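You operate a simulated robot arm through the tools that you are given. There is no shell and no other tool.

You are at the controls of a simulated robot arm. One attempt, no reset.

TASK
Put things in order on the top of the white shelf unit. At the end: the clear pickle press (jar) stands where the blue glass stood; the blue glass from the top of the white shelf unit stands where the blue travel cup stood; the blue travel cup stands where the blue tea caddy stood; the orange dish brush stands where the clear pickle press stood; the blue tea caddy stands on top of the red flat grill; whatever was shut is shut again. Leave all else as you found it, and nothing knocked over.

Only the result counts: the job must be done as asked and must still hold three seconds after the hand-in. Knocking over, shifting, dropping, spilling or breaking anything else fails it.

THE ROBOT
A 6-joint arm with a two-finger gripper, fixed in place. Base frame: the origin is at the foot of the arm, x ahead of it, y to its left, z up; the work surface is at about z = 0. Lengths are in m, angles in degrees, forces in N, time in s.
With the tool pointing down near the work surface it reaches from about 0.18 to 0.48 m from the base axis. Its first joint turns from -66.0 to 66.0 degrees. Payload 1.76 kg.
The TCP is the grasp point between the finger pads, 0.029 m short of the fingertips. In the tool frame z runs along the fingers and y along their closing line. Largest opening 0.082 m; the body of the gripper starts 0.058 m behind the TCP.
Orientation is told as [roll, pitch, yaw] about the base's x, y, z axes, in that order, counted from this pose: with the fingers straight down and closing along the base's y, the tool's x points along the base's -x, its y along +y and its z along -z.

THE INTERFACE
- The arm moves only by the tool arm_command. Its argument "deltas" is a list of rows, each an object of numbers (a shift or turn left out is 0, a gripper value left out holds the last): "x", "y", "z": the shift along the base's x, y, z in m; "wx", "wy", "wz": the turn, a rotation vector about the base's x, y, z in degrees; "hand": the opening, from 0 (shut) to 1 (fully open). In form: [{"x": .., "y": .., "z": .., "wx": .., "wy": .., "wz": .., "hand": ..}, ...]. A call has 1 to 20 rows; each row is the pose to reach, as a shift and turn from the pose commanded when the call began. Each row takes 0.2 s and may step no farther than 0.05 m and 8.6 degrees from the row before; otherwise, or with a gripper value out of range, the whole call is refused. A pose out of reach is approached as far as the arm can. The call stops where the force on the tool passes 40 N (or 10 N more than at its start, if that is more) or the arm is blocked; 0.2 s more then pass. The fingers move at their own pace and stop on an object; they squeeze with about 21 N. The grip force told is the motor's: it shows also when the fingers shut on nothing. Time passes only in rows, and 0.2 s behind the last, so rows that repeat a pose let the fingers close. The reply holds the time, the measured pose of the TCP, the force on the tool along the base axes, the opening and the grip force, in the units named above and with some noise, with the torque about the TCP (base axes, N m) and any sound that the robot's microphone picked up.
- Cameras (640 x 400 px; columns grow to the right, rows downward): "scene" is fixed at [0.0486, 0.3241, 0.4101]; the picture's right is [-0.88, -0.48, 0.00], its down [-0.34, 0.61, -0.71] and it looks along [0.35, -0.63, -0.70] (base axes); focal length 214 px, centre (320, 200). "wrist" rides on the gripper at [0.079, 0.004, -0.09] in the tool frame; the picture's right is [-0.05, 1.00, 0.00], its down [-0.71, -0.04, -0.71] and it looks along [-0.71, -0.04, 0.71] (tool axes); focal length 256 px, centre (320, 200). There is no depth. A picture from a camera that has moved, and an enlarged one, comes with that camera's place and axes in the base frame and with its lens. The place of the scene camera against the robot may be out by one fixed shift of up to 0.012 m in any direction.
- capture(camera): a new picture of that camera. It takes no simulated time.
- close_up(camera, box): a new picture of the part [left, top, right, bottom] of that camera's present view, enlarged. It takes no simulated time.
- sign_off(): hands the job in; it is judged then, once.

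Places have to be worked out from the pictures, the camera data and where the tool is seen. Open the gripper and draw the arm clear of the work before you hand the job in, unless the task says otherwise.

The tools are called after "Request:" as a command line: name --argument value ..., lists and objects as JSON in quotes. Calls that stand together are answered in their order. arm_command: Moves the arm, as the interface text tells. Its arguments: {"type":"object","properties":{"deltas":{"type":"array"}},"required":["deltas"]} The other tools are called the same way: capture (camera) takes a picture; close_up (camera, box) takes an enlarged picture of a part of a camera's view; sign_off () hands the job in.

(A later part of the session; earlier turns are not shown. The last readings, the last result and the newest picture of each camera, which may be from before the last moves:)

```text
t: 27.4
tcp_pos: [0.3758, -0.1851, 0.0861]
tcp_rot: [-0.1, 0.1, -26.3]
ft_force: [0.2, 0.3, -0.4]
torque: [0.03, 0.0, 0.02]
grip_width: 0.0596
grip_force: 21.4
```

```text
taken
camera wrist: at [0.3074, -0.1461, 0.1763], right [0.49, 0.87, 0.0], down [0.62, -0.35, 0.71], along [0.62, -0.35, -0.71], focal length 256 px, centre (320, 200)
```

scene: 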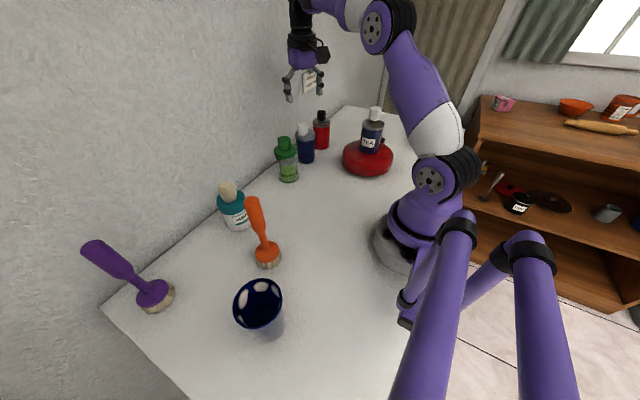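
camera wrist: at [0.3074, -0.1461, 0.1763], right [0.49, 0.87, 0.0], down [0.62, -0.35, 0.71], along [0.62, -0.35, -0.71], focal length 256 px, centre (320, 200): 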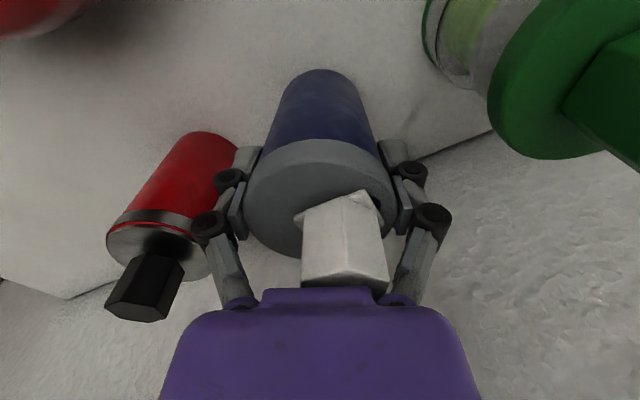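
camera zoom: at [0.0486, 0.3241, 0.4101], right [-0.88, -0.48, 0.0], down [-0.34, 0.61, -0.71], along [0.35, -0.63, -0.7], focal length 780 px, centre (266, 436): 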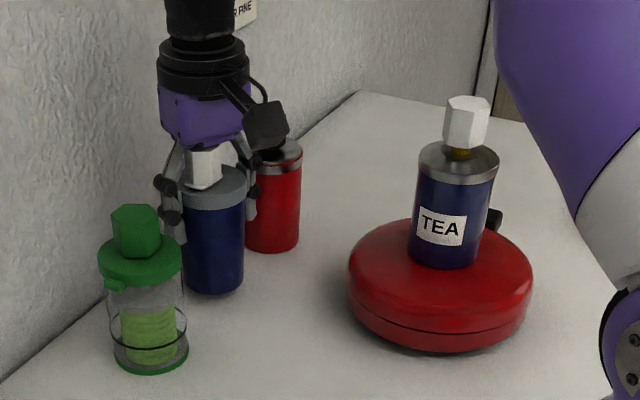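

The travel cup came up whole. I carry it up, inward and across along the clear corridor to above the caddy's old spot.

Request:
arm_command --deltas '[{"z": 0.03}, {"z": 0.06}, {"z": 0.09}, {"z": 0.12}, {"x": -0.025, "y": 0.02, "z": 0.13, "wz": 4}, {"x": -0.05, "y": 0.045, "z": 0.15, "wz": 8}, {"x": -0.075, "y": 0.075, "z": 0.168, "wz": 13}, {"x": -0.09, "y": 0.11, "z": 0.168, "wz": 18}, {"x": -0.1, "y": 0.148, "z": 0.168, "wz": 23}, {"x": -0.104, "y": 0.186, "z": 0.168, "wz": 28}, {"x": -0.1, "y": 0.224, "z": 0.168, "wz": 33}, {"x": -0.09, "y": 0.26, "z": 0.168, "wz": 39}, {"x": -0.075, "y": 0.293, "z": 0.168, "wz": 44}, {"x": -0.058, "y": 0.323, "z": 0.157, "wz": 48}, {"x": -0.04, "y": 0.353, "z": 0.142, "wz": 52}, {"x": -0.02, "y": 0.384, "z": 0.128, "wz": 55}, {"x": 0.0022, "y": 0.416, "z": 0.118, "wz": 57.8}, {"x": 0.0022, "y": 0.416, "z": 0.118, "wz": 57.8}]'

Request:
capture --camera "wrist"

Request:
capture --camera "scene"

```text
t: 31.2
tcp_pos: [0.3772, 0.2315, 0.2044]
tcp_rot: [-0.1, 0.1, 31.7]
ft_force: [-0.7, 0.2, -0.9]
torque: [-0.01, -0.02, 0.03]
grip_width: 0.0595
grip_force: 21.0
```

```text
taken
camera wrist: at [0.308, 0.1931, 0.2936], right [-0.48, 0.88, 0.0], down [0.62, 0.34, 0.71], along [0.62, 0.34, -0.71], focal length 256 px, centre (320, 200)
```

wrist: 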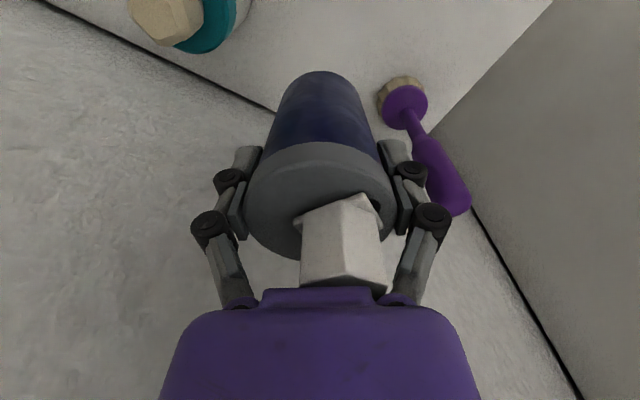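

```text
taken
```

scene: 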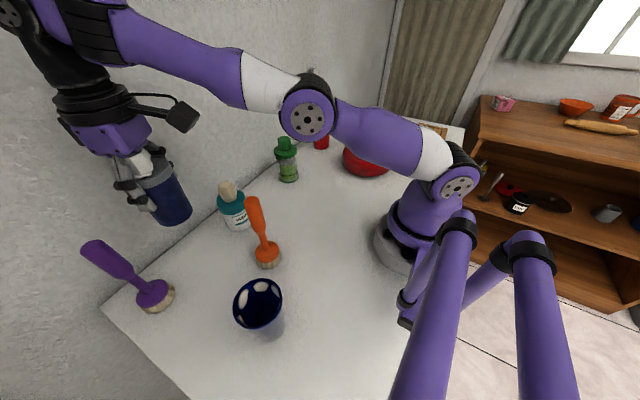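

The cup is over the caddy's old place at (0.377, 0.2315). I lower it, slowing near the surface.

Request:
arm_command --deltas '[{"z": -0.03}, {"z": -0.06}, {"z": -0.085}, {"z": -0.105}, {"z": -0.117}, {"z": -0.124}, {"z": -0.1275}, {"z": -0.1275}]'

Request:
close_up --camera "scene" --box '[120, 160, 280, 290]'

```text
t: 33.0
tcp_pos: [0.3785, 0.2322, 0.0766]
tcp_rot: [-0.1, -0.1, 31.5]
ft_force: [0.7, 0.3, -0.6]
torque: [-0.01, -0.02, 0.0]
grip_width: 0.0596
grip_force: 20.7
```

```text
3.08 times, centred on (200, 225) of scene
camera zoom: at [0.0486, 0.3241, 0.4101], right [-0.88, -0.48, 0.0], down [-0.34, 0.61, -0.71], along [0.35, -0.63, -0.7], focal length 660 px, centre (689, 123)
```

zoom: 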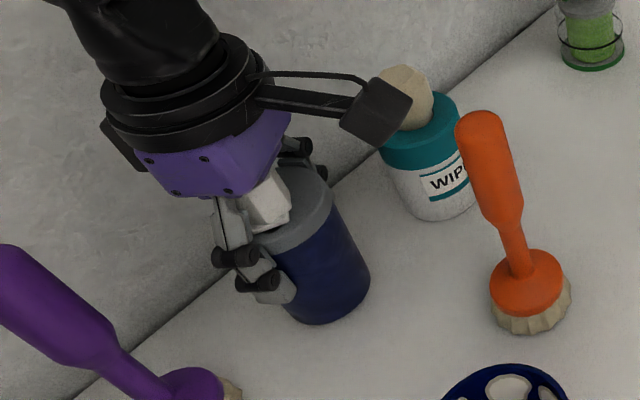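

Still no contact, as expected about 2.5 mm above. I lower 1.5 then 2.5 mm.

Request:
arm_command --deltas '[{"z": -0.0015}, {"z": -0.0025}, {"z": -0.0025}]'

```text
t: 33.8
tcp_pos: [0.3776, 0.233, 0.074]
tcp_rot: [0.0, 0.0, 31.6]
ft_force: [-1.1, -1.8, 5.3]
torque: [-0.24, -0.09, -0.07]
grip_width: 0.0597
grip_force: 21.2
```

Contact at about 5 N. I open the fingers gradually.

Request:
arm_command --deltas '[{"hand": 0.745}, {"hand": 0.78}, {"hand": 0.85}, {"hand": 1.0}, {"hand": 1.0}]'

Request:
close_up --camera "scene" --box '[120, 160, 280, 290]'

Request:
capture --camera "wrist"

```text
t: 35.0
tcp_pos: [0.3786, 0.233, 0.0736]
tcp_rot: [0.0, 0.0, 31.5]
ft_force: [0.4, -0.4, 0.2]
torque: [-0.02, 0.01, 0.0]
grip_width: 0.0822
grip_force: 0.0
```

```text
3.08 times, centred on (200, 225) of scene
camera zoom: at [0.0486, 0.3241, 0.4101], right [-0.88, -0.48, 0.0], down [-0.34, 0.61, -0.71], along [0.35, -0.63, -0.7], focal length 660 px, centre (689, 123)
```

zoom: 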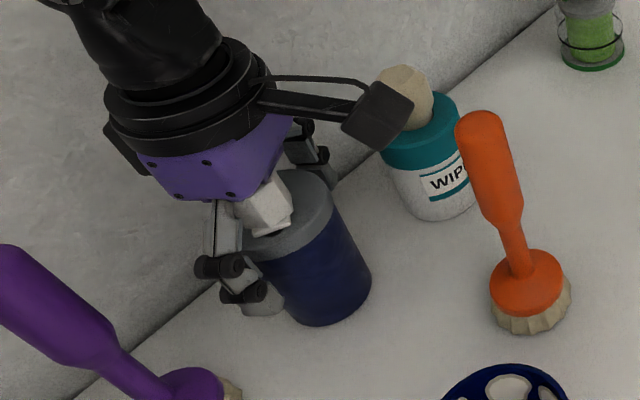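

```text
taken
camera wrist: at [0.3087, 0.1938, 0.1635], right [-0.48, 0.88, 0.0], down [0.62, 0.34, 0.71], along [0.62, 0.34, -0.71], focal length 256 px, centre (320, 200)
```

wrist: 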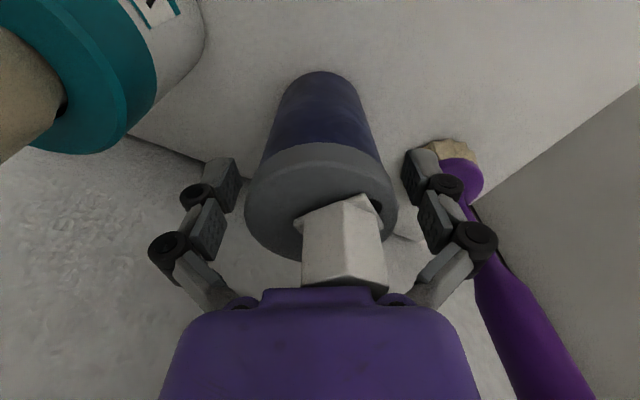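

The travel cup stands at the caddy's place. I lift clear and move over to the blue glass.

Request:
arm_command --deltas '[{"z": 0.03}, {"z": 0.065}, {"z": 0.1}, {"z": 0.13}, {"x": -0.035, "y": 0.006, "z": 0.14, "wz": 4}, {"x": -0.07, "y": 0.012, "z": 0.145, "wz": 9}, {"x": -0.105, "y": 0.018, "z": 0.145, "wz": 14}, {"x": -0.14, "y": 0.024, "z": 0.145, "wz": 19}, {"x": -0.175, "y": 0.03, "z": 0.145, "wz": 23}, {"x": -0.21, "y": 0.0346, "z": 0.145, "wz": 26.5}, {"x": -0.21, "y": 0.0346, "z": 0.145, "wz": 26.5}]'

Request:
capture --camera "wrist"

Request:
capture --camera "scene"

```text
t: 37.4
tcp_pos: [0.1701, 0.267, 0.2206]
tcp_rot: [-0.1, 0.0, 57.9]
ft_force: [0.5, 0.2, -0.8]
torque: [0.04, 0.01, 0.01]
grip_width: 0.082
grip_force: 0.0
out of reach, approached as far as the arm can: row 5, 6, 7, 8
```

```text
taken
camera wrist: at [0.1241, 0.2013, 0.3087], right [-0.82, 0.57, 0.0], down [0.41, 0.58, 0.71], along [0.41, 0.58, -0.71], focal length 256 px, centre (320, 200)
```

wrist: 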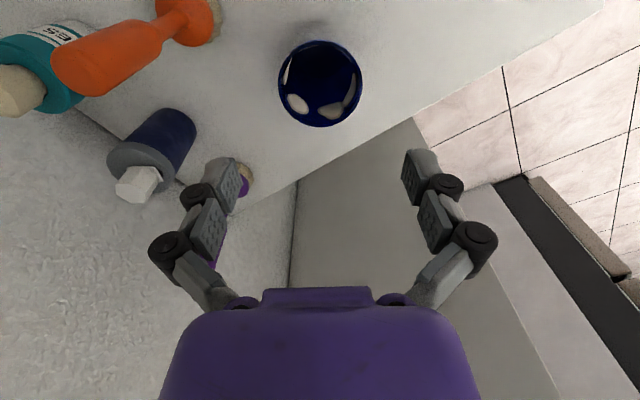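

```text
taken
```

scene: 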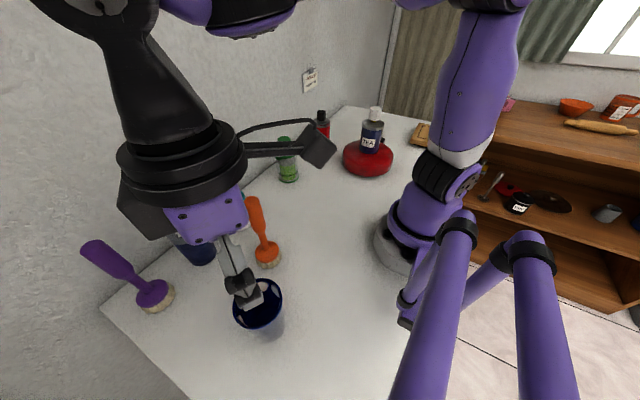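

The glass is right below. I enlarge to refine its position.

Request:
close_up --camera "wrist" --box '[240, 20, 400, 150]'

```text
3.08 times, centred on (320, 85) of wrist
camera zoom: at [0.1241, 0.2013, 0.3087], right [-0.82, 0.57, 0.0], down [0.41, 0.58, 0.71], along [0.41, 0.58, -0.71], focal length 788 px, centre (320, 554)
```

zoom: 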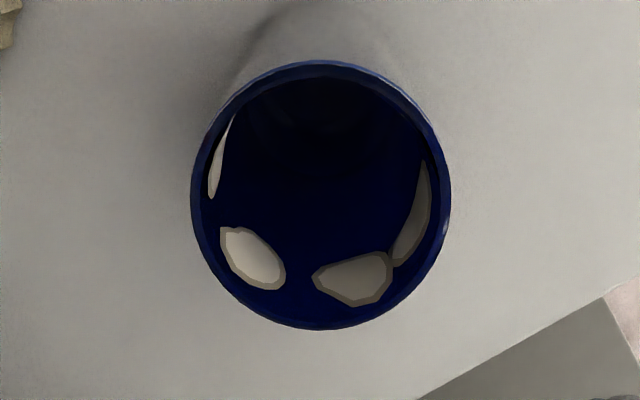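

The glass centre is (0.170, 0.267), rim 0.069 wide at z≈0.095, directly below the TCP. I descend to just above the rim first and check the finger clearance.

Request:
arm_command --deltas '[{"z": -0.03}, {"z": -0.06}, {"z": -0.085}, {"z": -0.085}]'

Request:
capture --camera "wrist"

Request:
close_up --camera "scene" --box '[180, 220, 340, 360]'

```text
t: 38.4
tcp_pos: [0.1684, 0.2679, 0.1351]
tcp_rot: [0.0, 0.0, 57.9]
ft_force: [-1.2, 0.1, -0.6]
torque: [-0.01, 0.0, -0.05]
grip_width: 0.0822
grip_force: 0.1
```

```text
taken
camera wrist: at [0.1231, 0.2023, 0.2244], right [-0.82, 0.57, 0.0], down [0.41, 0.58, 0.71], along [0.41, 0.58, -0.71], focal length 256 px, centre (320, 200)
```

wrist: 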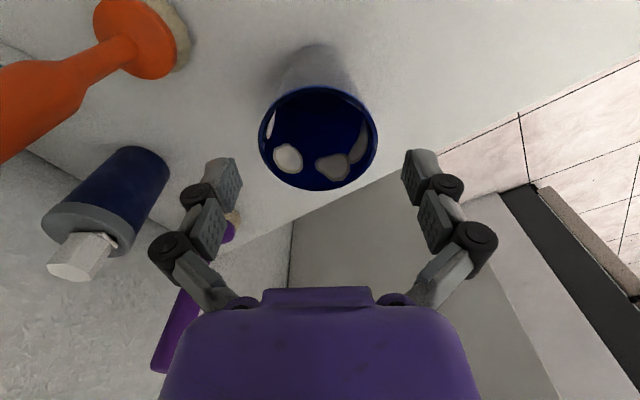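

```text
2.86 times, centred on (260, 290) of scene
camera zoom: at [0.0486, 0.3241, 0.4101], right [-0.88, -0.48, 0.0], down [-0.34, 0.61, -0.71], along [0.35, -0.63, -0.7], focal length 613 px, centre (491, -57)
```

zoom: 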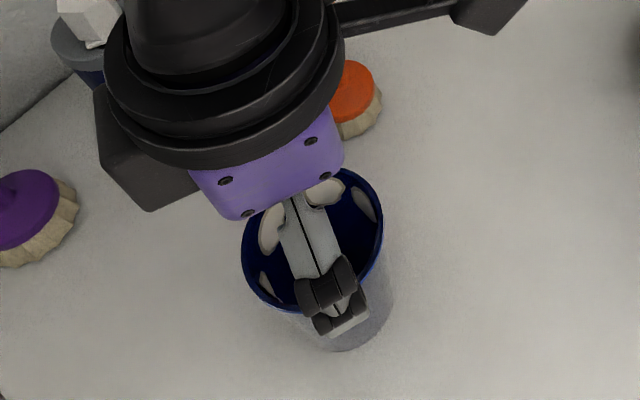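

The rim is centred between the fingers in both directions. I continue down to z≈0.062.

Request:
arm_command --deltas '[{"z": -0.02}, {"z": -0.04}, {"z": -0.058}, {"z": -0.072}, {"z": -0.072}]'

Request:
capture --camera "wrist"

```text
t: 39.6
tcp_pos: [0.1686, 0.2656, 0.0641]
tcp_rot: [0.0, 0.1, 57.9]
ft_force: [-0.4, 0.4, 0.2]
torque: [0.0, 0.0, -0.03]
grip_width: 0.0822
grip_force: 0.1
```

```text
taken
camera wrist: at [0.1236, 0.2009, 0.1527], right [-0.82, 0.57, 0.0], down [0.41, 0.58, 0.71], along [0.41, 0.58, -0.71], focal length 256 px, centre (320, 200)
```

wrist: 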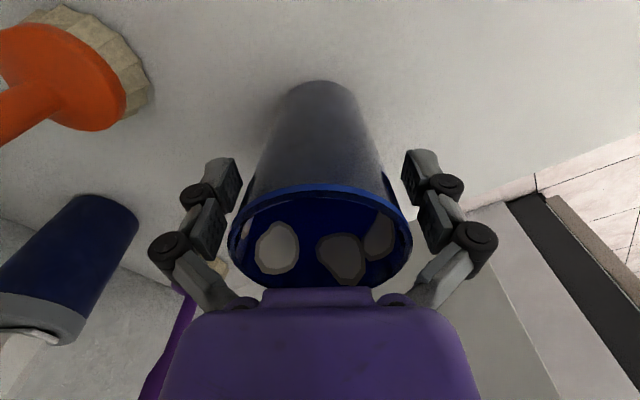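

Both fingers are outside the glass with no contact. I close gently.

Request:
arm_command --deltas '[{"hand": 0.9}, {"hand": 0.82}, {"hand": 0.75}, {"hand": 0.65}, {"hand": 0.5}, {"hand": 0.0}, {"hand": 0.0}]'

Request:
capture --camera "wrist"

Request:
close_up --camera "scene" --box '[180, 220, 340, 360]'

```text
t: 41.2
tcp_pos: [0.1692, 0.2658, 0.0632]
tcp_rot: [0.0, -0.1, 58.0]
ft_force: [-0.3, -2.7, 18.5]
torque: [-0.04, -0.04, 0.02]
grip_width: 0.0669
grip_force: 21.4
```

```text
taken
camera wrist: at [0.1237, 0.2011, 0.1532], right [-0.82, 0.57, 0.0], down [0.41, 0.58, 0.71], along [0.41, 0.58, -0.71], focal length 256 px, centre (320, 200)
```

wrist: 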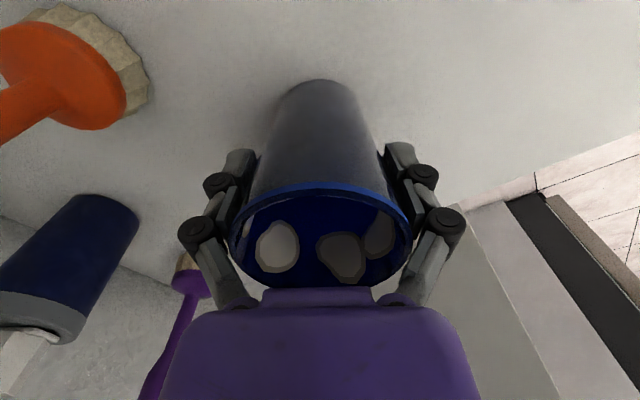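

```text
2.86 times, centred on (260, 290) of scene
camera zoom: at [0.0486, 0.324, 0.4101], right [-0.88, -0.48, 0.0], down [-0.34, 0.61, -0.71], along [0.35, -0.63, -0.7], focal length 613 px, centre (491, -57)
```

zoom: 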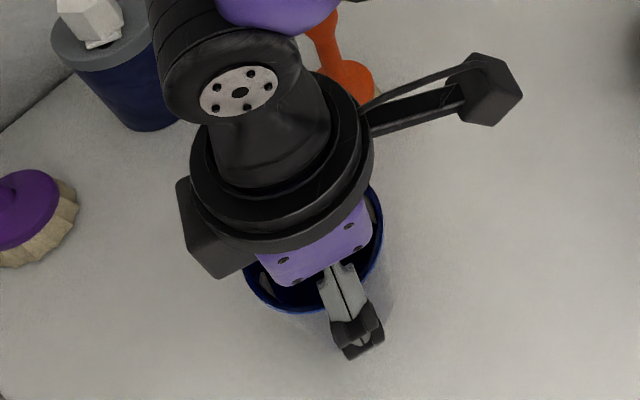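

Gripped at 0.067 m. I lift 12 mm to verify the hold.

Request:
arm_command --deltas '[{"z": 0.003}, {"z": 0.007}, {"z": 0.012}, {"z": 0.012}]'

Request:
capture --camera "wrist"

Request:
close_up --camera "scene" --box '[180, 220, 340, 360]'

```text
t: 42.2
tcp_pos: [0.1686, 0.2668, 0.0758]
tcp_rot: [0.0, 0.0, 58.0]
ft_force: [0.5, -0.1, -2.2]
torque: [-0.01, 0.04, 0.02]
grip_width: 0.0669
grip_force: 21.1
```

```text
taken
camera wrist: at [0.1236, 0.2014, 0.1649], right [-0.82, 0.57, 0.0], down [0.41, 0.58, 0.71], along [0.41, 0.58, -0.71], focal length 256 px, centre (320, 200)
```

wrist: 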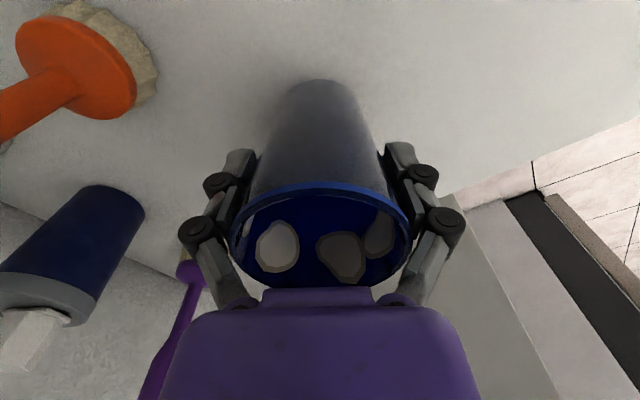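

```text
2.86 times, centred on (260, 290) of scene
camera zoom: at [0.0486, 0.3241, 0.4101], right [-0.88, -0.48, 0.0], down [-0.34, 0.61, -0.71], along [0.35, -0.63, -0.7], focal length 613 px, centre (491, -57)
```

zoom: 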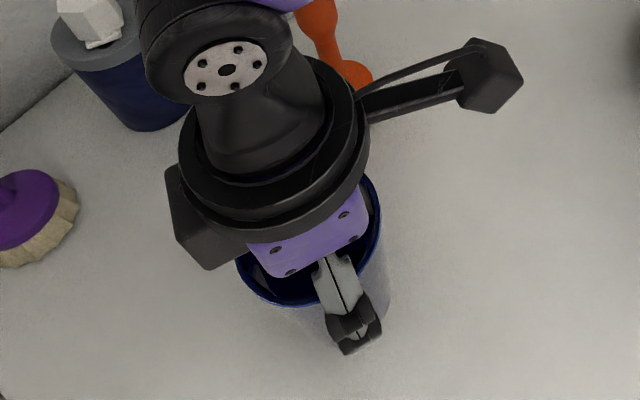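

The glass hangs level and steady. I lift it above the brush's height and carry it around to above the travel cup's old spot.

Request:
arm_command --deltas '[{"z": 0.035}, {"z": 0.07}, {"z": 0.105}, {"z": 0.14}, {"z": 0.175}, {"x": 0.005, "y": -0.035, "z": 0.185, "wz": -6}, {"x": 0.015, "y": -0.072, "z": 0.185, "wz": -13}, {"x": 0.03, "y": -0.108, "z": 0.185, "wz": -20}, {"x": 0.047, "y": -0.144, "z": 0.185, "wz": -27}, {"x": 0.063, "y": -0.18, "z": 0.185, "wz": -34}, {"x": 0.078, "y": -0.218, "z": 0.185, "wz": -41}, {"x": 0.09, "y": -0.256, "z": 0.185, "wz": -48}, {"x": 0.1, "y": -0.294, "z": 0.185, "wz": -55}, {"x": 0.112, "y": -0.331, "z": 0.185, "wz": -61}, {"x": 0.128, "y": -0.365, "z": 0.185, "wz": -67}, {"x": 0.147, "y": -0.397, "z": 0.175, "wz": -73}, {"x": 0.167, "y": -0.42, "z": 0.16, "wz": -78}, {"x": 0.188, "y": -0.438, "z": 0.145, "wz": -82}, {"x": 0.2063, "y": -0.4512, "z": 0.132, "wz": -84.2}, {"x": 0.2063, "y": -0.4512, "z": 0.132, "wz": -84.2}]'

Request:
capture --camera "wrist"

Request:
capture --camera "scene"

```text
t: 46.4
tcp_pos: [0.3718, -0.1862, 0.2073]
tcp_rot: [0.0, 0.1, -26.2]
ft_force: [0.0, 0.5, -0.6]
torque: [-0.02, 0.0, -0.02]
grip_width: 0.0669
grip_force: 21.0
```

```text
taken
camera wrist: at [0.3038, -0.1481, 0.297], right [0.49, 0.87, 0.0], down [0.62, -0.35, 0.71], along [0.62, -0.35, -0.71], focal length 256 px, centre (320, 200)
```

wrist: 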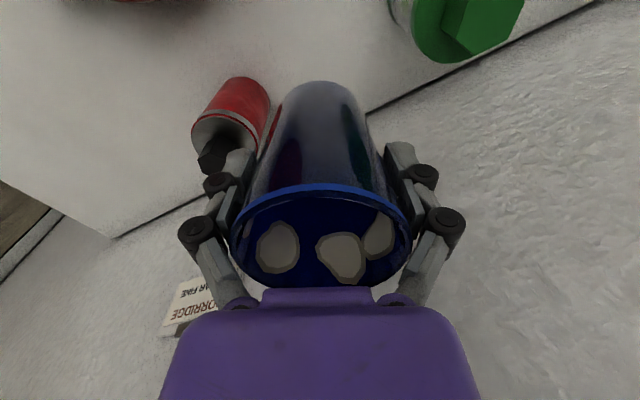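

```text
taken
```

scene: 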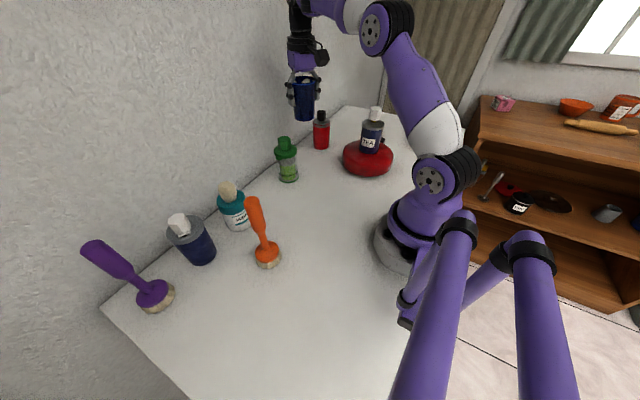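

All good: TCP is at about (0.373, -0.1865). I correct by 2 mm and lower the glass toward the surface.

Request:
arm_command --deltas '[{"x": 0.002, "y": 0.0015, "z": -0.03}, {"x": 0.002, "y": 0.0015, "z": -0.06}, {"x": 0.002, "y": 0.0015, "z": -0.09}, {"x": 0.002, "y": 0.0015, "z": -0.115}, {"x": 0.002, "y": 0.0015, "z": -0.13}, {"x": 0.002, "y": 0.0015, "z": -0.1395}, {"x": 0.002, "y": 0.0015, "z": -0.1395}]'

Request:
close_up --camera "scene" --box '[260, 80, 410, 190]'

Request:
capture --camera "wrist"

```text
t: 48.0
tcp_pos: [0.3756, -0.1822, 0.0663]
tcp_rot: [0.0, 0.0, -26.2]
ft_force: [1.2, 0.1, -1.3]
torque: [0.02, -0.01, 0.0]
grip_width: 0.0668
grip_force: 20.8
```

```text
3.64 times, centred on (335, 135) of scene
camera zoom: at [0.0486, 0.3241, 0.4101], right [-0.88, -0.48, 0.0], down [-0.34, 0.61, -0.71], along [0.35, -0.63, -0.7], focal length 780 px, centre (266, 436)
```

zoom: 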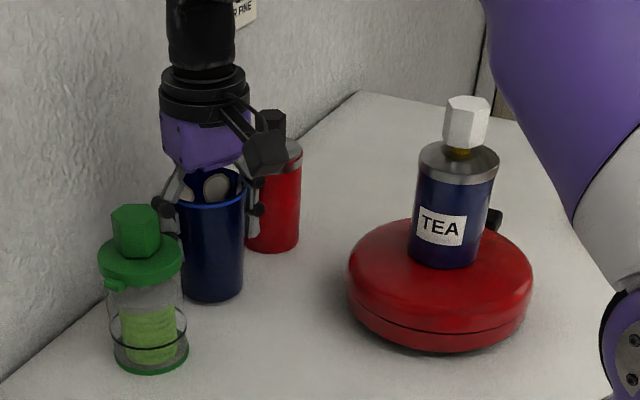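

```text
taken
camera wrist: at [0.3067, -0.1449, 0.157], right [0.49, 0.87, 0.0], down [0.62, -0.35, 0.71], along [0.62, -0.35, -0.71], focal length 256 px, centre (320, 200)
```

wrist: 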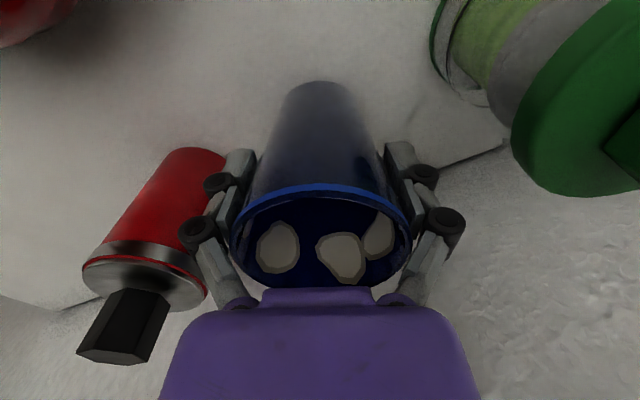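

About 4 mm remain. I lower in small steps.

Request:
arm_command --deltas '[{"z": -0.0015}, {"z": -0.003}, {"z": -0.003}]'

```text
t: 48.8
tcp_pos: [0.3743, -0.1836, 0.0642]
tcp_rot: [0.0, 0.0, -26.2]
ft_force: [0.2, -0.2, -1.0]
torque: [0.01, 0.01, 0.0]
grip_width: 0.0669
grip_force: 21.1
```

No contact yet; another 1–2 mm.

Request:
arm_command --deltas '[{"z": -0.001}, {"z": -0.0018}, {"z": -0.0018}]'

```text
t: 49.6
tcp_pos: [0.3762, -0.1836, 0.0637]
tcp_rot: [0.1, -0.2, -26.2]
ft_force: [-5.4, 2.3, 23.3]
torque: [-0.06, -0.1, -0.01]
grip_width: 0.0672
grip_force: 21.1
```

Contact at 23 N, so I ease up by about 1 mm and then open.

Request:
arm_command --deltas '[{"z": 0.001}, {"z": 0.001}]'

```text
t: 50.2
tcp_pos: [0.3757, -0.1839, 0.0639]
tcp_rot: [0.0, -0.1, -26.3]
ft_force: [4.0, -1.6, 11.1]
torque: [-0.22, -0.49, -0.02]
grip_width: 0.0673
grip_force: 21.0
```

Still 11 N; I ease up a little more.

Request:
arm_command --deltas '[{"z": 0.0007}, {"z": 0.0007}]'

Request:
capture --camera "wrist"

Request:
close_up --camera "scene" --box '[260, 80, 410, 190]'

```text
t: 50.8
tcp_pos: [0.3743, -0.182, 0.0639]
tcp_rot: [0.0, 0.1, -26.2]
ft_force: [0.7, -2.0, 3.5]
torque: [-0.16, -0.12, -0.06]
grip_width: 0.0674
grip_force: 20.8
```

```text
taken
camera wrist: at [0.3069, -0.1446, 0.1535], right [0.49, 0.87, 0.0], down [0.62, -0.35, 0.71], along [0.62, -0.34, -0.71], focal length 256 px, centre (320, 200)
```

wrist: 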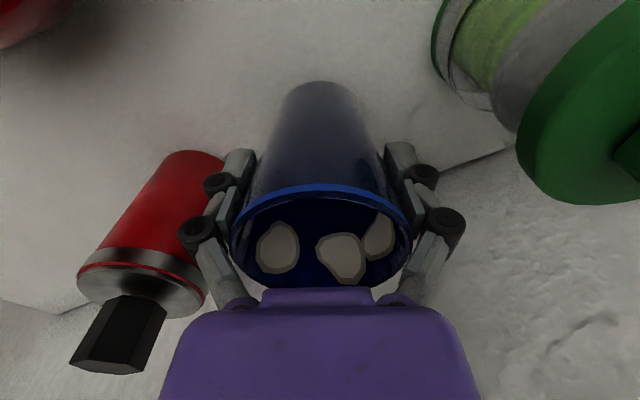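

```text
3.64 times, centred on (335, 135) of scene
camera zoom: at [0.0486, 0.3241, 0.4101], right [-0.88, -0.48, 0.0], down [-0.34, 0.61, -0.71], along [0.35, -0.63, -0.7], focal length 780 px, centre (266, 436)
```

zoom: 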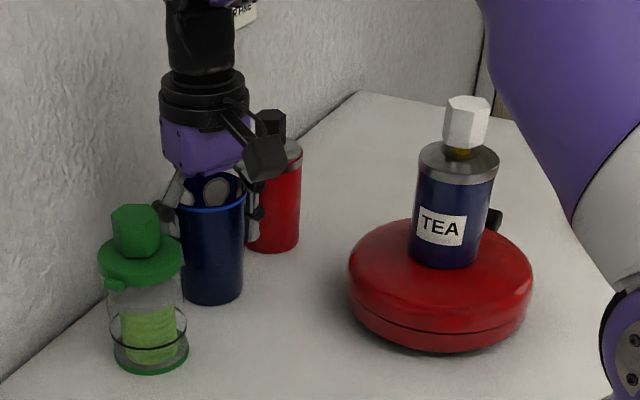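

The glass rests on the surface with light contact (3.5 N). I open the fingers slowly.

Request:
arm_command --deltas '[{"hand": 0.83}, {"hand": 0.86}, {"hand": 0.92}, {"hand": 1.0}, {"hand": 1.0}]'

Request:
capture --camera "wrist"

Request:
close_up --camera "scene" --box '[260, 80, 410, 190]'

```text
t: 52.0
tcp_pos: [0.3762, -0.1832, 0.0654]
tcp_rot: [0.0, 0.0, -26.2]
ft_force: [-0.6, -0.7, 0.6]
torque: [0.02, 0.0, 0.0]
grip_width: 0.0821
grip_force: 0.1
```

```text
taken
camera wrist: at [0.3072, -0.1448, 0.1539], right [0.49, 0.87, 0.0], down [0.62, -0.35, 0.71], along [0.62, -0.35, -0.71], focal length 256 px, centre (320, 200)
```

wrist: 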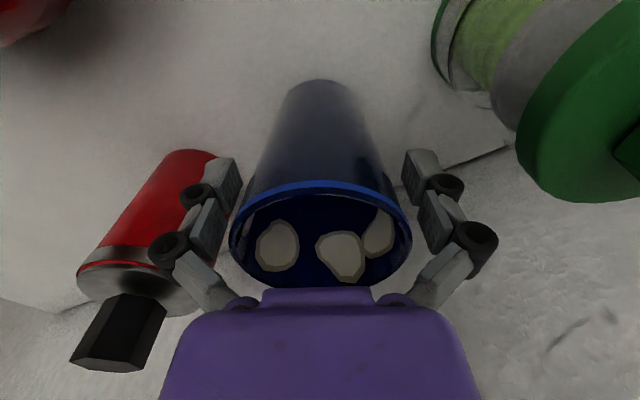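

```text
3.64 times, centred on (335, 135) of scene
camera zoom: at [0.0486, 0.3241, 0.4101], right [-0.88, -0.48, 0.0], down [-0.34, 0.61, -0.71], along [0.35, -0.63, -0.7], focal length 780 px, centre (266, 436)
```

zoom: 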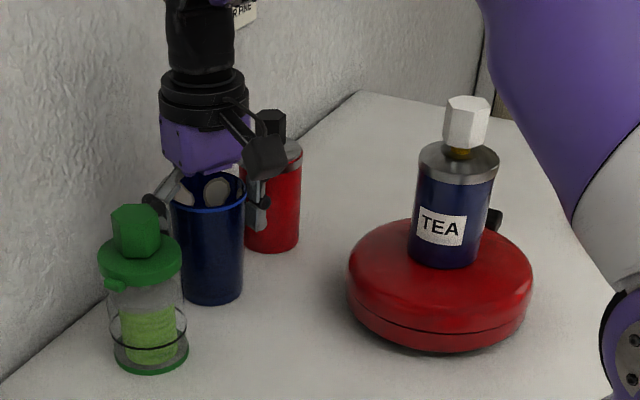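

The glass stands at the travel cup's old spot. I lift clear and move above the pickle press.

Request:
arm_command --deltas '[{"z": 0.03}, {"z": 0.065}, {"z": 0.1}, {"z": 0.135}, {"z": 0.15}, {"x": -0.002, "y": 0.034, "z": 0.15, "wz": 4.7}, {"x": -0.003, "y": 0.068, "z": 0.15, "wz": 9.4}, {"x": -0.004, "y": 0.102, "z": 0.15, "wz": 14.1}, {"x": -0.004, "y": 0.102, "z": 0.15, "wz": 14.1}]'

Request:
capture --camera "wrist"

Request:
capture --camera "scene"

```text
t: 54.0
tcp_pos: [0.3754, -0.0796, 0.2118]
tcp_rot: [0.0, 0.0, -12.0]
ft_force: [0.0, -0.7, 0.1]
torque: [-0.01, -0.02, 0.0]
grip_width: 0.0818
grip_force: 0.1
```

```text
taken
camera wrist: at [0.2981, -0.0607, 0.3016], right [0.26, 0.97, 0.0], down [0.68, -0.18, 0.71], along [0.68, -0.18, -0.71], focal length 256 px, centre (320, 200)
```

wrist: 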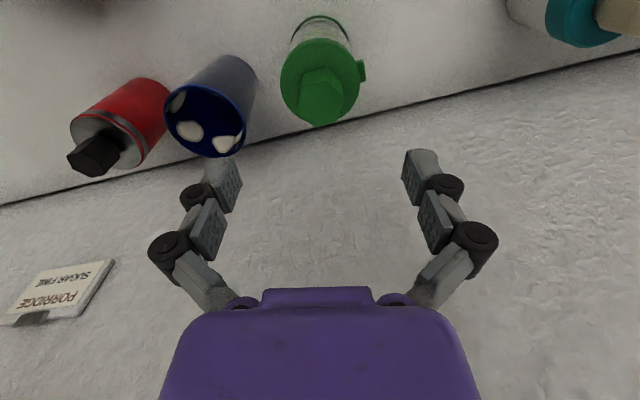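

```text
taken
```

scene: 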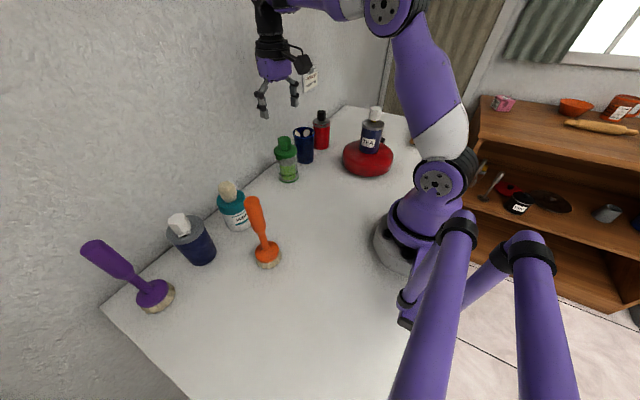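

I enlarge the pickle press for precise alignment, including the tab on its lid.

Request:
close_up --camera "wrist" --box '[240, 0, 400, 140]'

Request:
close_up --camera "scene" --box '[255, 120, 345, 190]'

```text
2.86 times, centred on (320, 70) of wrist
camera zoom: at [0.2981, -0.0607, 0.3016], right [0.26, 0.97, 0.0], down [0.68, -0.18, 0.71], along [0.68, -0.18, -0.71], focal length 731 px, centre (320, 571)
```

zoom: 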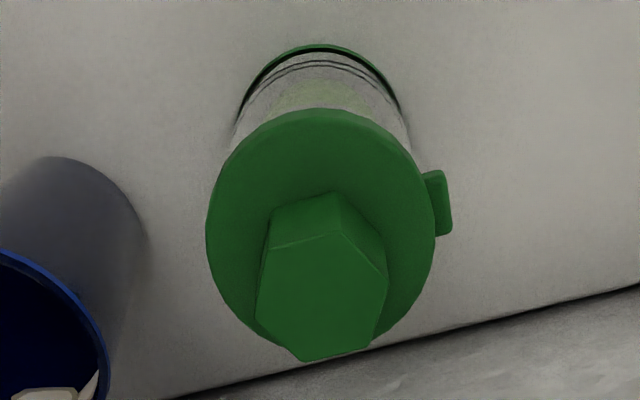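

```text
5.71 times, centred on (300, 155) of scene
camera zoom: at [0.0486, 0.3241, 0.4101], right [-0.88, -0.48, 0.0], down [-0.34, 0.61, -0.71], along [0.35, -0.63, -0.7], focal length 1226 px, centre (434, 457)
```

zoom: 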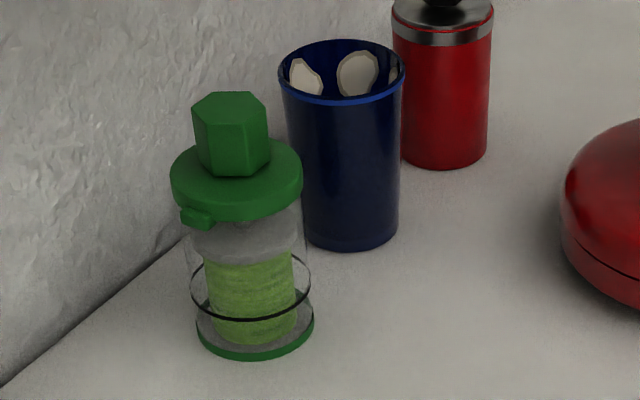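

The press's lid (about 0.066 wide) has a tab facing +y, right where a finger would close. I rotate the tool by 55° in place so the fingers avoid the tab.

Request:
arm_command --deltas '[{"wz": 8}, {"wz": 16}, {"wz": 24}, {"wz": 32}, {"wz": 40}, {"wz": 48}, {"wz": 55}, {"wz": 55}]'

Request:
capture --camera "wrist"

```text
t: 55.8
tcp_pos: [0.3712, -0.0809, 0.2147]
tcp_rot: [-0.1, -0.1, 43.0]
ft_force: [0.3, 0.4, 0.1]
torque: [-0.03, -0.02, 0.06]
grip_width: 0.0817
grip_force: 0.1
```

```text
taken
camera wrist: at [0.3121, -0.1322, 0.3037], right [-0.64, 0.77, 0.0], down [0.54, 0.45, 0.71], along [0.54, 0.45, -0.71], focal length 256 px, centre (320, 200)
```

wrist: 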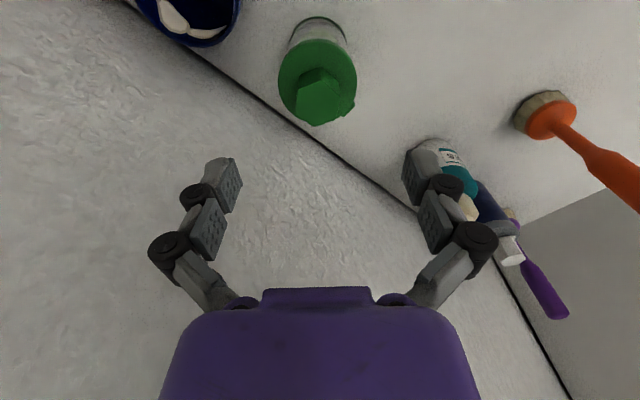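

Request:
close_up --camera "wrist" --box '[240, 0, 400, 140]'

```text
2.86 times, centred on (320, 70) of wrist
camera zoom: at [0.3121, -0.1322, 0.3037], right [-0.64, 0.77, 0.0], down [0.54, 0.45, 0.71], along [0.54, 0.45, -0.71], focal length 731 px, centre (320, 571)
```

zoom: 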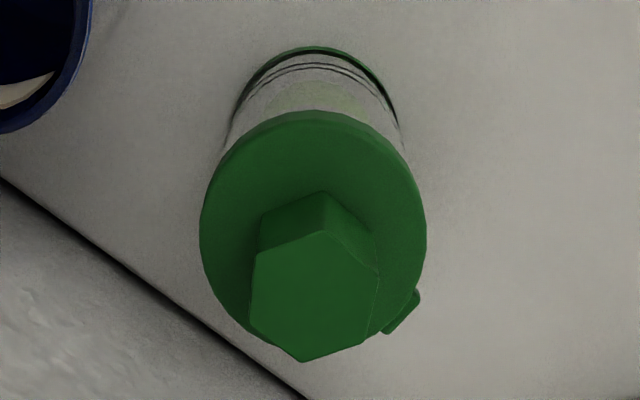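

The tab is now well off the closing line and the lid is centred within 2–3 mm. I descend to grasp height.

Request:
arm_command --deltas '[{"y": -0.0025, "z": -0.03}, {"y": -0.0025, "z": -0.06}, {"y": -0.0025, "z": -0.085}, {"y": -0.0025, "z": -0.105}, {"y": -0.0025, "z": -0.122}, {"y": -0.0025, "z": -0.139}, {"y": -0.0025, "z": -0.139}]'

Request:
capture --camera "wrist"

Request:
close_up --camera "scene" --box '[235, 80, 365, 190]'

```text
t: 57.4
tcp_pos: [0.3727, -0.083, 0.0757]
tcp_rot: [0.0, 0.1, 42.9]
ft_force: [-0.1, 0.4, -0.1]
torque: [-0.02, -0.03, 0.04]
grip_width: 0.082
grip_force: 0.0
```

```text
taken
camera wrist: at [0.3119, -0.135, 0.1642], right [-0.64, 0.77, 0.0], down [0.54, 0.45, 0.71], along [0.54, 0.45, -0.71], focal length 256 px, centre (320, 200)
```

wrist: 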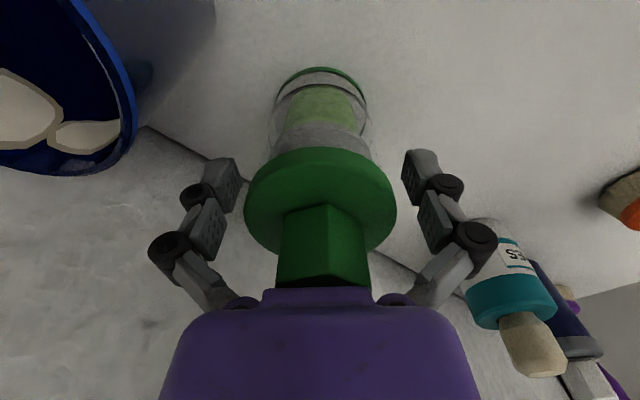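

```text
3.64 times, centred on (300, 135) of scene
camera zoom: at [0.0486, 0.3241, 0.4101], right [-0.88, -0.48, 0.0], down [-0.34, 0.61, -0.71], along [0.35, -0.63, -0.7], focal length 780 px, centre (393, 436)
```

zoom: 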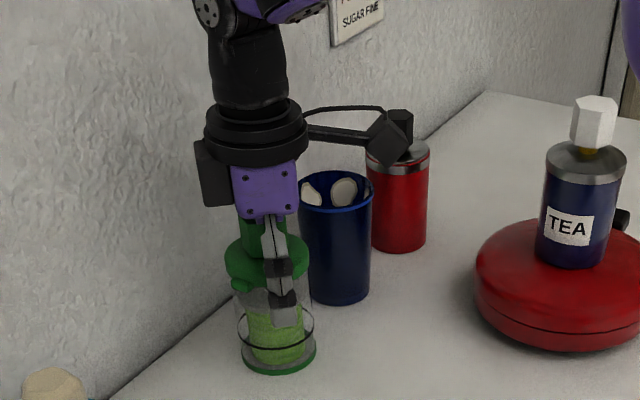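

The lid is centred with no contact. I close the fingers.

Request:
arm_command --deltas '[{"hand": 0.9}, {"hand": 0.84}, {"hand": 0.78}, {"hand": 0.65}, {"hand": 0.0}, {"hand": 0.0}]'

Request:
capture --camera "wrist"

```text
t: 58.8
tcp_pos: [0.3727, -0.0842, 0.0761]
tcp_rot: [-0.1, 0.0, 42.9]
ft_force: [-1.6, -0.3, 6.3]
torque: [0.03, 0.12, -0.06]
grip_width: 0.0605
grip_force: 20.8
```

```text
taken
camera wrist: at [0.312, -0.135, 0.1646], right [-0.64, 0.77, 0.0], down [0.54, 0.45, 0.71], along [0.54, 0.45, -0.71], focal length 256 px, centre (320, 200)
```

wrist: 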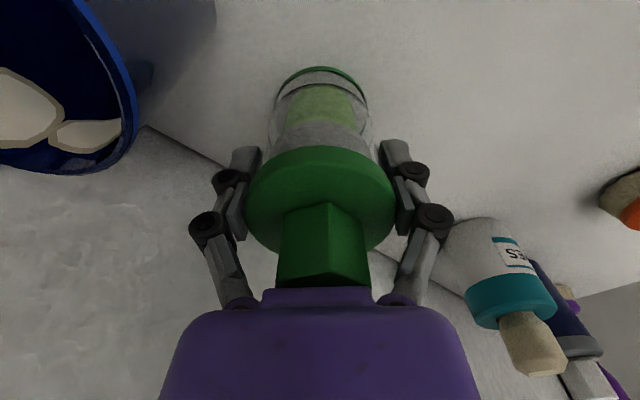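

Gripped at 0.0605 m. I lift only a few millimetres first to check whether the jar rises with its lid.

Request:
arm_command --deltas '[{"z": 0.002}, {"z": 0.005}, {"z": 0.008}, {"z": 0.008}]'

Request:
close_up --camera "scene" --box '[235, 80, 365, 190]'

Request:
capture --camera "wrist"

```text
t: 59.8
tcp_pos: [0.3723, -0.0833, 0.0829]
tcp_rot: [0.1, 0.1, 42.8]
ft_force: [1.5, -0.1, -0.8]
torque: [0.02, -0.04, 0.01]
grip_width: 0.0605
grip_force: 21.0
```

```text
3.64 times, centred on (300, 135) of scene
camera zoom: at [0.0486, 0.3241, 0.4101], right [-0.88, -0.48, 0.0], down [-0.34, 0.61, -0.71], along [0.35, -0.63, -0.7], focal length 780 px, centre (393, 436)
```

zoom: 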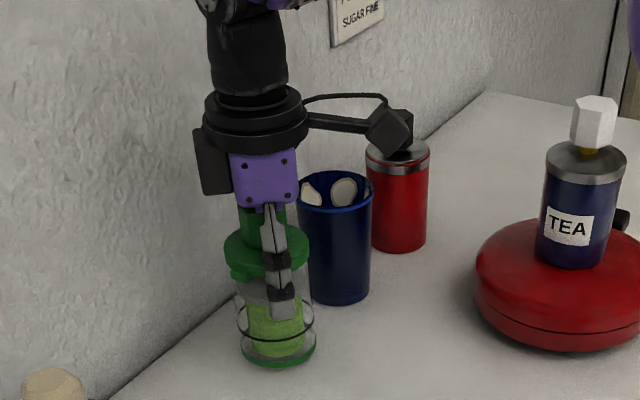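

```text
taken
camera wrist: at [0.3116, -0.1353, 0.1726], right [-0.64, 0.77, 0.0], down [0.54, 0.45, 0.71], along [0.54, 0.45, -0.71], focal length 256 px, centre (320, 200)
```

wrist: 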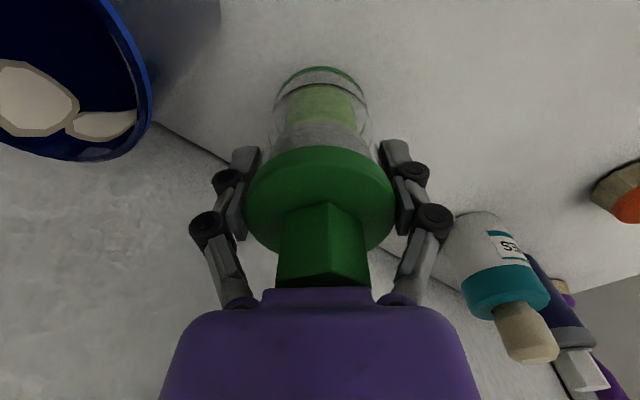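

The jar rises with its lid as one. I lift it and carry it around the inside of the brush to above the glass's old spot.

Request:
arm_command --deltas '[{"z": 0.03}, {"z": 0.06}, {"z": 0.09}, {"z": 0.125}, {"x": -0.03, "y": 0.01, "z": 0.14}, {"x": -0.06, "y": 0.022, "z": 0.16}, {"x": -0.09, "y": 0.04, "z": 0.178}, {"x": -0.105, "y": 0.072, "z": 0.182}, {"x": -0.113, "y": 0.108, "z": 0.182}, {"x": -0.125, "y": 0.143, "z": 0.182}, {"x": -0.14, "y": 0.176, "z": 0.182, "wz": 3}, {"x": -0.157, "y": 0.208, "z": 0.182, "wz": 6}, {"x": -0.175, "y": 0.24, "z": 0.182, "wz": 9}, {"x": -0.187, "y": 0.275, "z": 0.182, "wz": 12}, {"x": -0.196, "y": 0.311, "z": 0.182, "wz": 14}, {"x": -0.2029, "y": 0.351, "z": 0.18, "wz": 15}, {"x": -0.2029, "y": 0.351, "z": 0.15, "wz": 15}, {"x": -0.2029, "y": 0.351, "z": 0.12, "wz": 15}, {"x": -0.2029, "y": 0.351, "z": 0.12, "wz": 15}]'

Request:
capture --camera "wrist"

Request:
capture --camera "scene"

```text
t: 63.8
tcp_pos: [0.1694, 0.2655, 0.2025]
tcp_rot: [-0.1, 0.0, 57.8]
ft_force: [-0.2, 0.3, -1.2]
torque: [0.03, 0.0, 0.03]
grip_width: 0.0602
grip_force: 21.2
```

```text
taken
camera wrist: at [0.1244, 0.2009, 0.2918], right [-0.82, 0.58, 0.0], down [0.41, 0.58, 0.71], along [0.41, 0.58, -0.71], focal length 256 px, centre (320, 200)
```

wrist: 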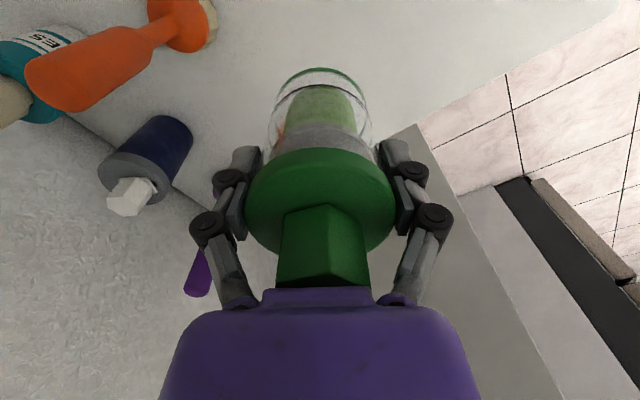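

```text
taken
```

scene: 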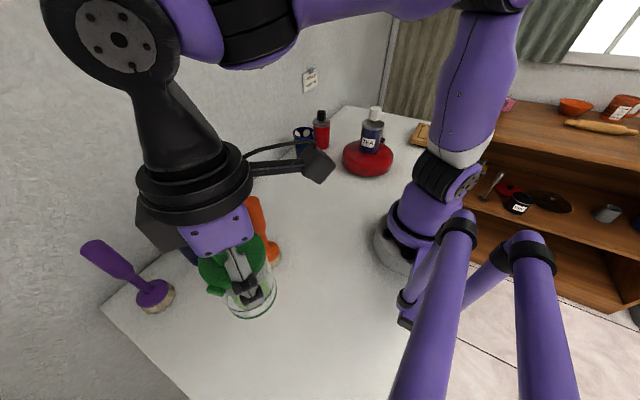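

The jar is over (0.170, 0.266), the glass's old spot. I lower it, slowing at the end.

Request:
arm_command --deltas '[{"z": -0.03}, {"z": -0.06}, {"z": -0.085}, {"z": -0.105}, {"z": -0.117}, {"z": -0.123}, {"z": -0.123}]'

Request:
capture --camera "wrist"

Request:
close_up --camera "scene" --box '[180, 220, 340, 360]'

```text
t: 65.4
tcp_pos: [0.17, 0.2673, 0.0802]
tcp_rot: [0.0, 0.0, 57.8]
ft_force: [0.2, 0.5, 0.1]
torque: [-0.01, -0.02, 0.02]
grip_width: 0.0602
grip_force: 20.8
```

```text
taken
camera wrist: at [0.1246, 0.2015, 0.1701], right [-0.82, 0.58, 0.0], down [0.41, 0.58, 0.71], along [0.41, 0.58, -0.71], focal length 256 px, centre (320, 200)
```

wrist: 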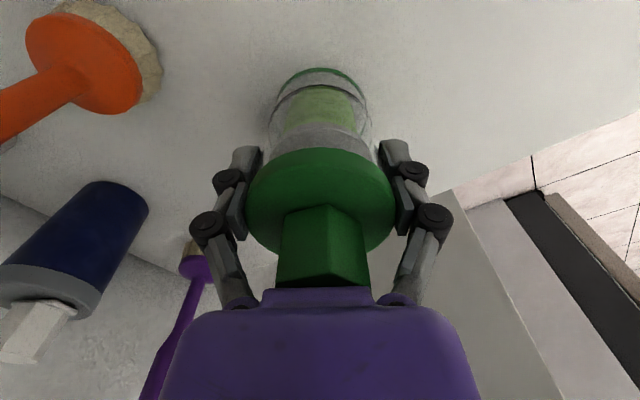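

```text
2.86 times, centred on (260, 290) of scene
camera zoom: at [0.0486, 0.3241, 0.4101], right [-0.88, -0.48, 0.0], down [-0.34, 0.61, -0.71], along [0.35, -0.63, -0.7], focal length 613 px, centre (491, -57)
```

zoom: 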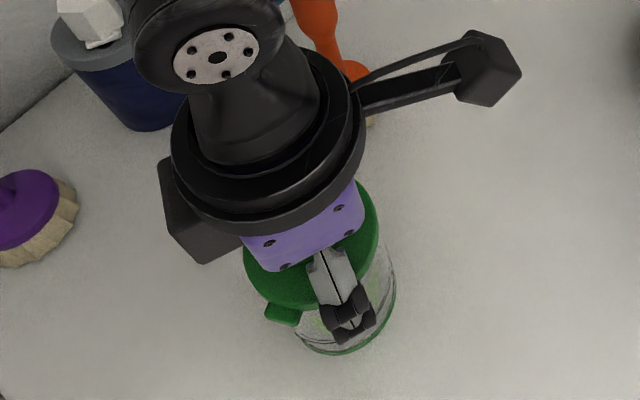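

About 4–5 mm remain; I lower 3.5 mm.

Request:
arm_command --deltas '[{"z": -0.002}, {"z": -0.0035}, {"z": -0.0035}]'

```text
t: 66.2
tcp_pos: [0.1689, 0.2672, 0.0776]
tcp_rot: [0.0, 0.0, 57.9]
ft_force: [-0.2, -0.7, -0.9]
torque: [0.0, -0.01, 0.01]
grip_width: 0.0601
grip_force: 20.9
```

Request:
arm_command --deltas '[{"z": -0.0008}, {"z": -0.0014}, {"z": -0.0014}]'

```text
t: 67.0
tcp_pos: [0.1689, 0.2673, 0.0744]
tcp_rot: [-0.1, -0.1, 57.9]
ft_force: [-2.1, -0.4, 15.1]
torque: [0.07, 0.03, -0.13]
grip_width: 0.0603
grip_force: 20.7
```

Contact at 15 N; I ease up 0.8 mm before opening.

Request:
arm_command --deltas '[{"z": 0.0008}, {"z": 0.0008}]'

```text
t: 67.6
tcp_pos: [0.1686, 0.2682, 0.0759]
tcp_rot: [-0.1, 0.2, 57.8]
ft_force: [1.2, 0.4, -0.7]
torque: [0.05, -0.06, -0.03]
grip_width: 0.06
grip_force: 20.8
```

The load is near zero, so the jar is at the surface. I open slowly.

Request:
arm_command --deltas '[{"z": -0.0003, "hand": 0.75}, {"z": -0.0003, "hand": 0.79}, {"z": -0.0003, "hand": 0.86}, {"z": -0.0003, "hand": 1.0}, {"z": -0.0003, "hand": 1.0}]'

Request:
capture --camera "wrist"

Request:
close_up --camera "scene" --box '[180, 220, 340, 360]'

```text
t: 68.8
tcp_pos: [0.1692, 0.2677, 0.0754]
tcp_rot: [0.0, 0.1, 57.9]
ft_force: [0.3, 0.5, 0.1]
torque: [0.01, 0.0, 0.03]
grip_width: 0.082
grip_force: 0.0
```

```text
taken
camera wrist: at [0.1243, 0.2019, 0.1646], right [-0.82, 0.58, 0.0], down [0.41, 0.58, 0.71], along [0.41, 0.58, -0.71], focal length 256 px, centre (320, 200)
```

wrist: 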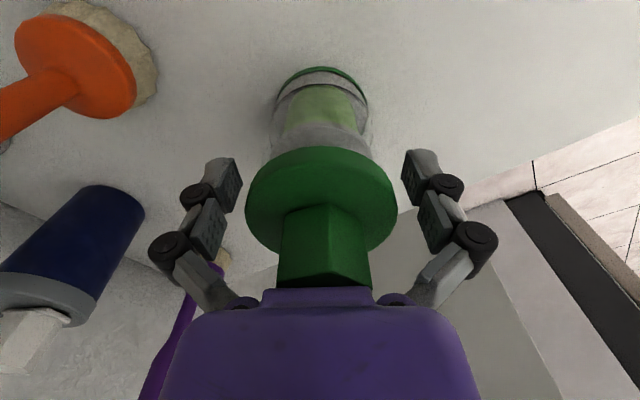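

```text
2.86 times, centred on (260, 290) of scene
camera zoom: at [0.0486, 0.3241, 0.4101], right [-0.88, -0.48, 0.0], down [-0.34, 0.61, -0.71], along [0.35, -0.63, -0.7], focal length 613 px, centre (491, -57)
```

zoom: 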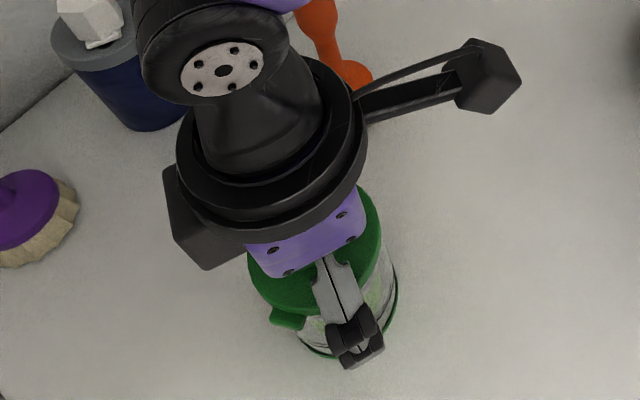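

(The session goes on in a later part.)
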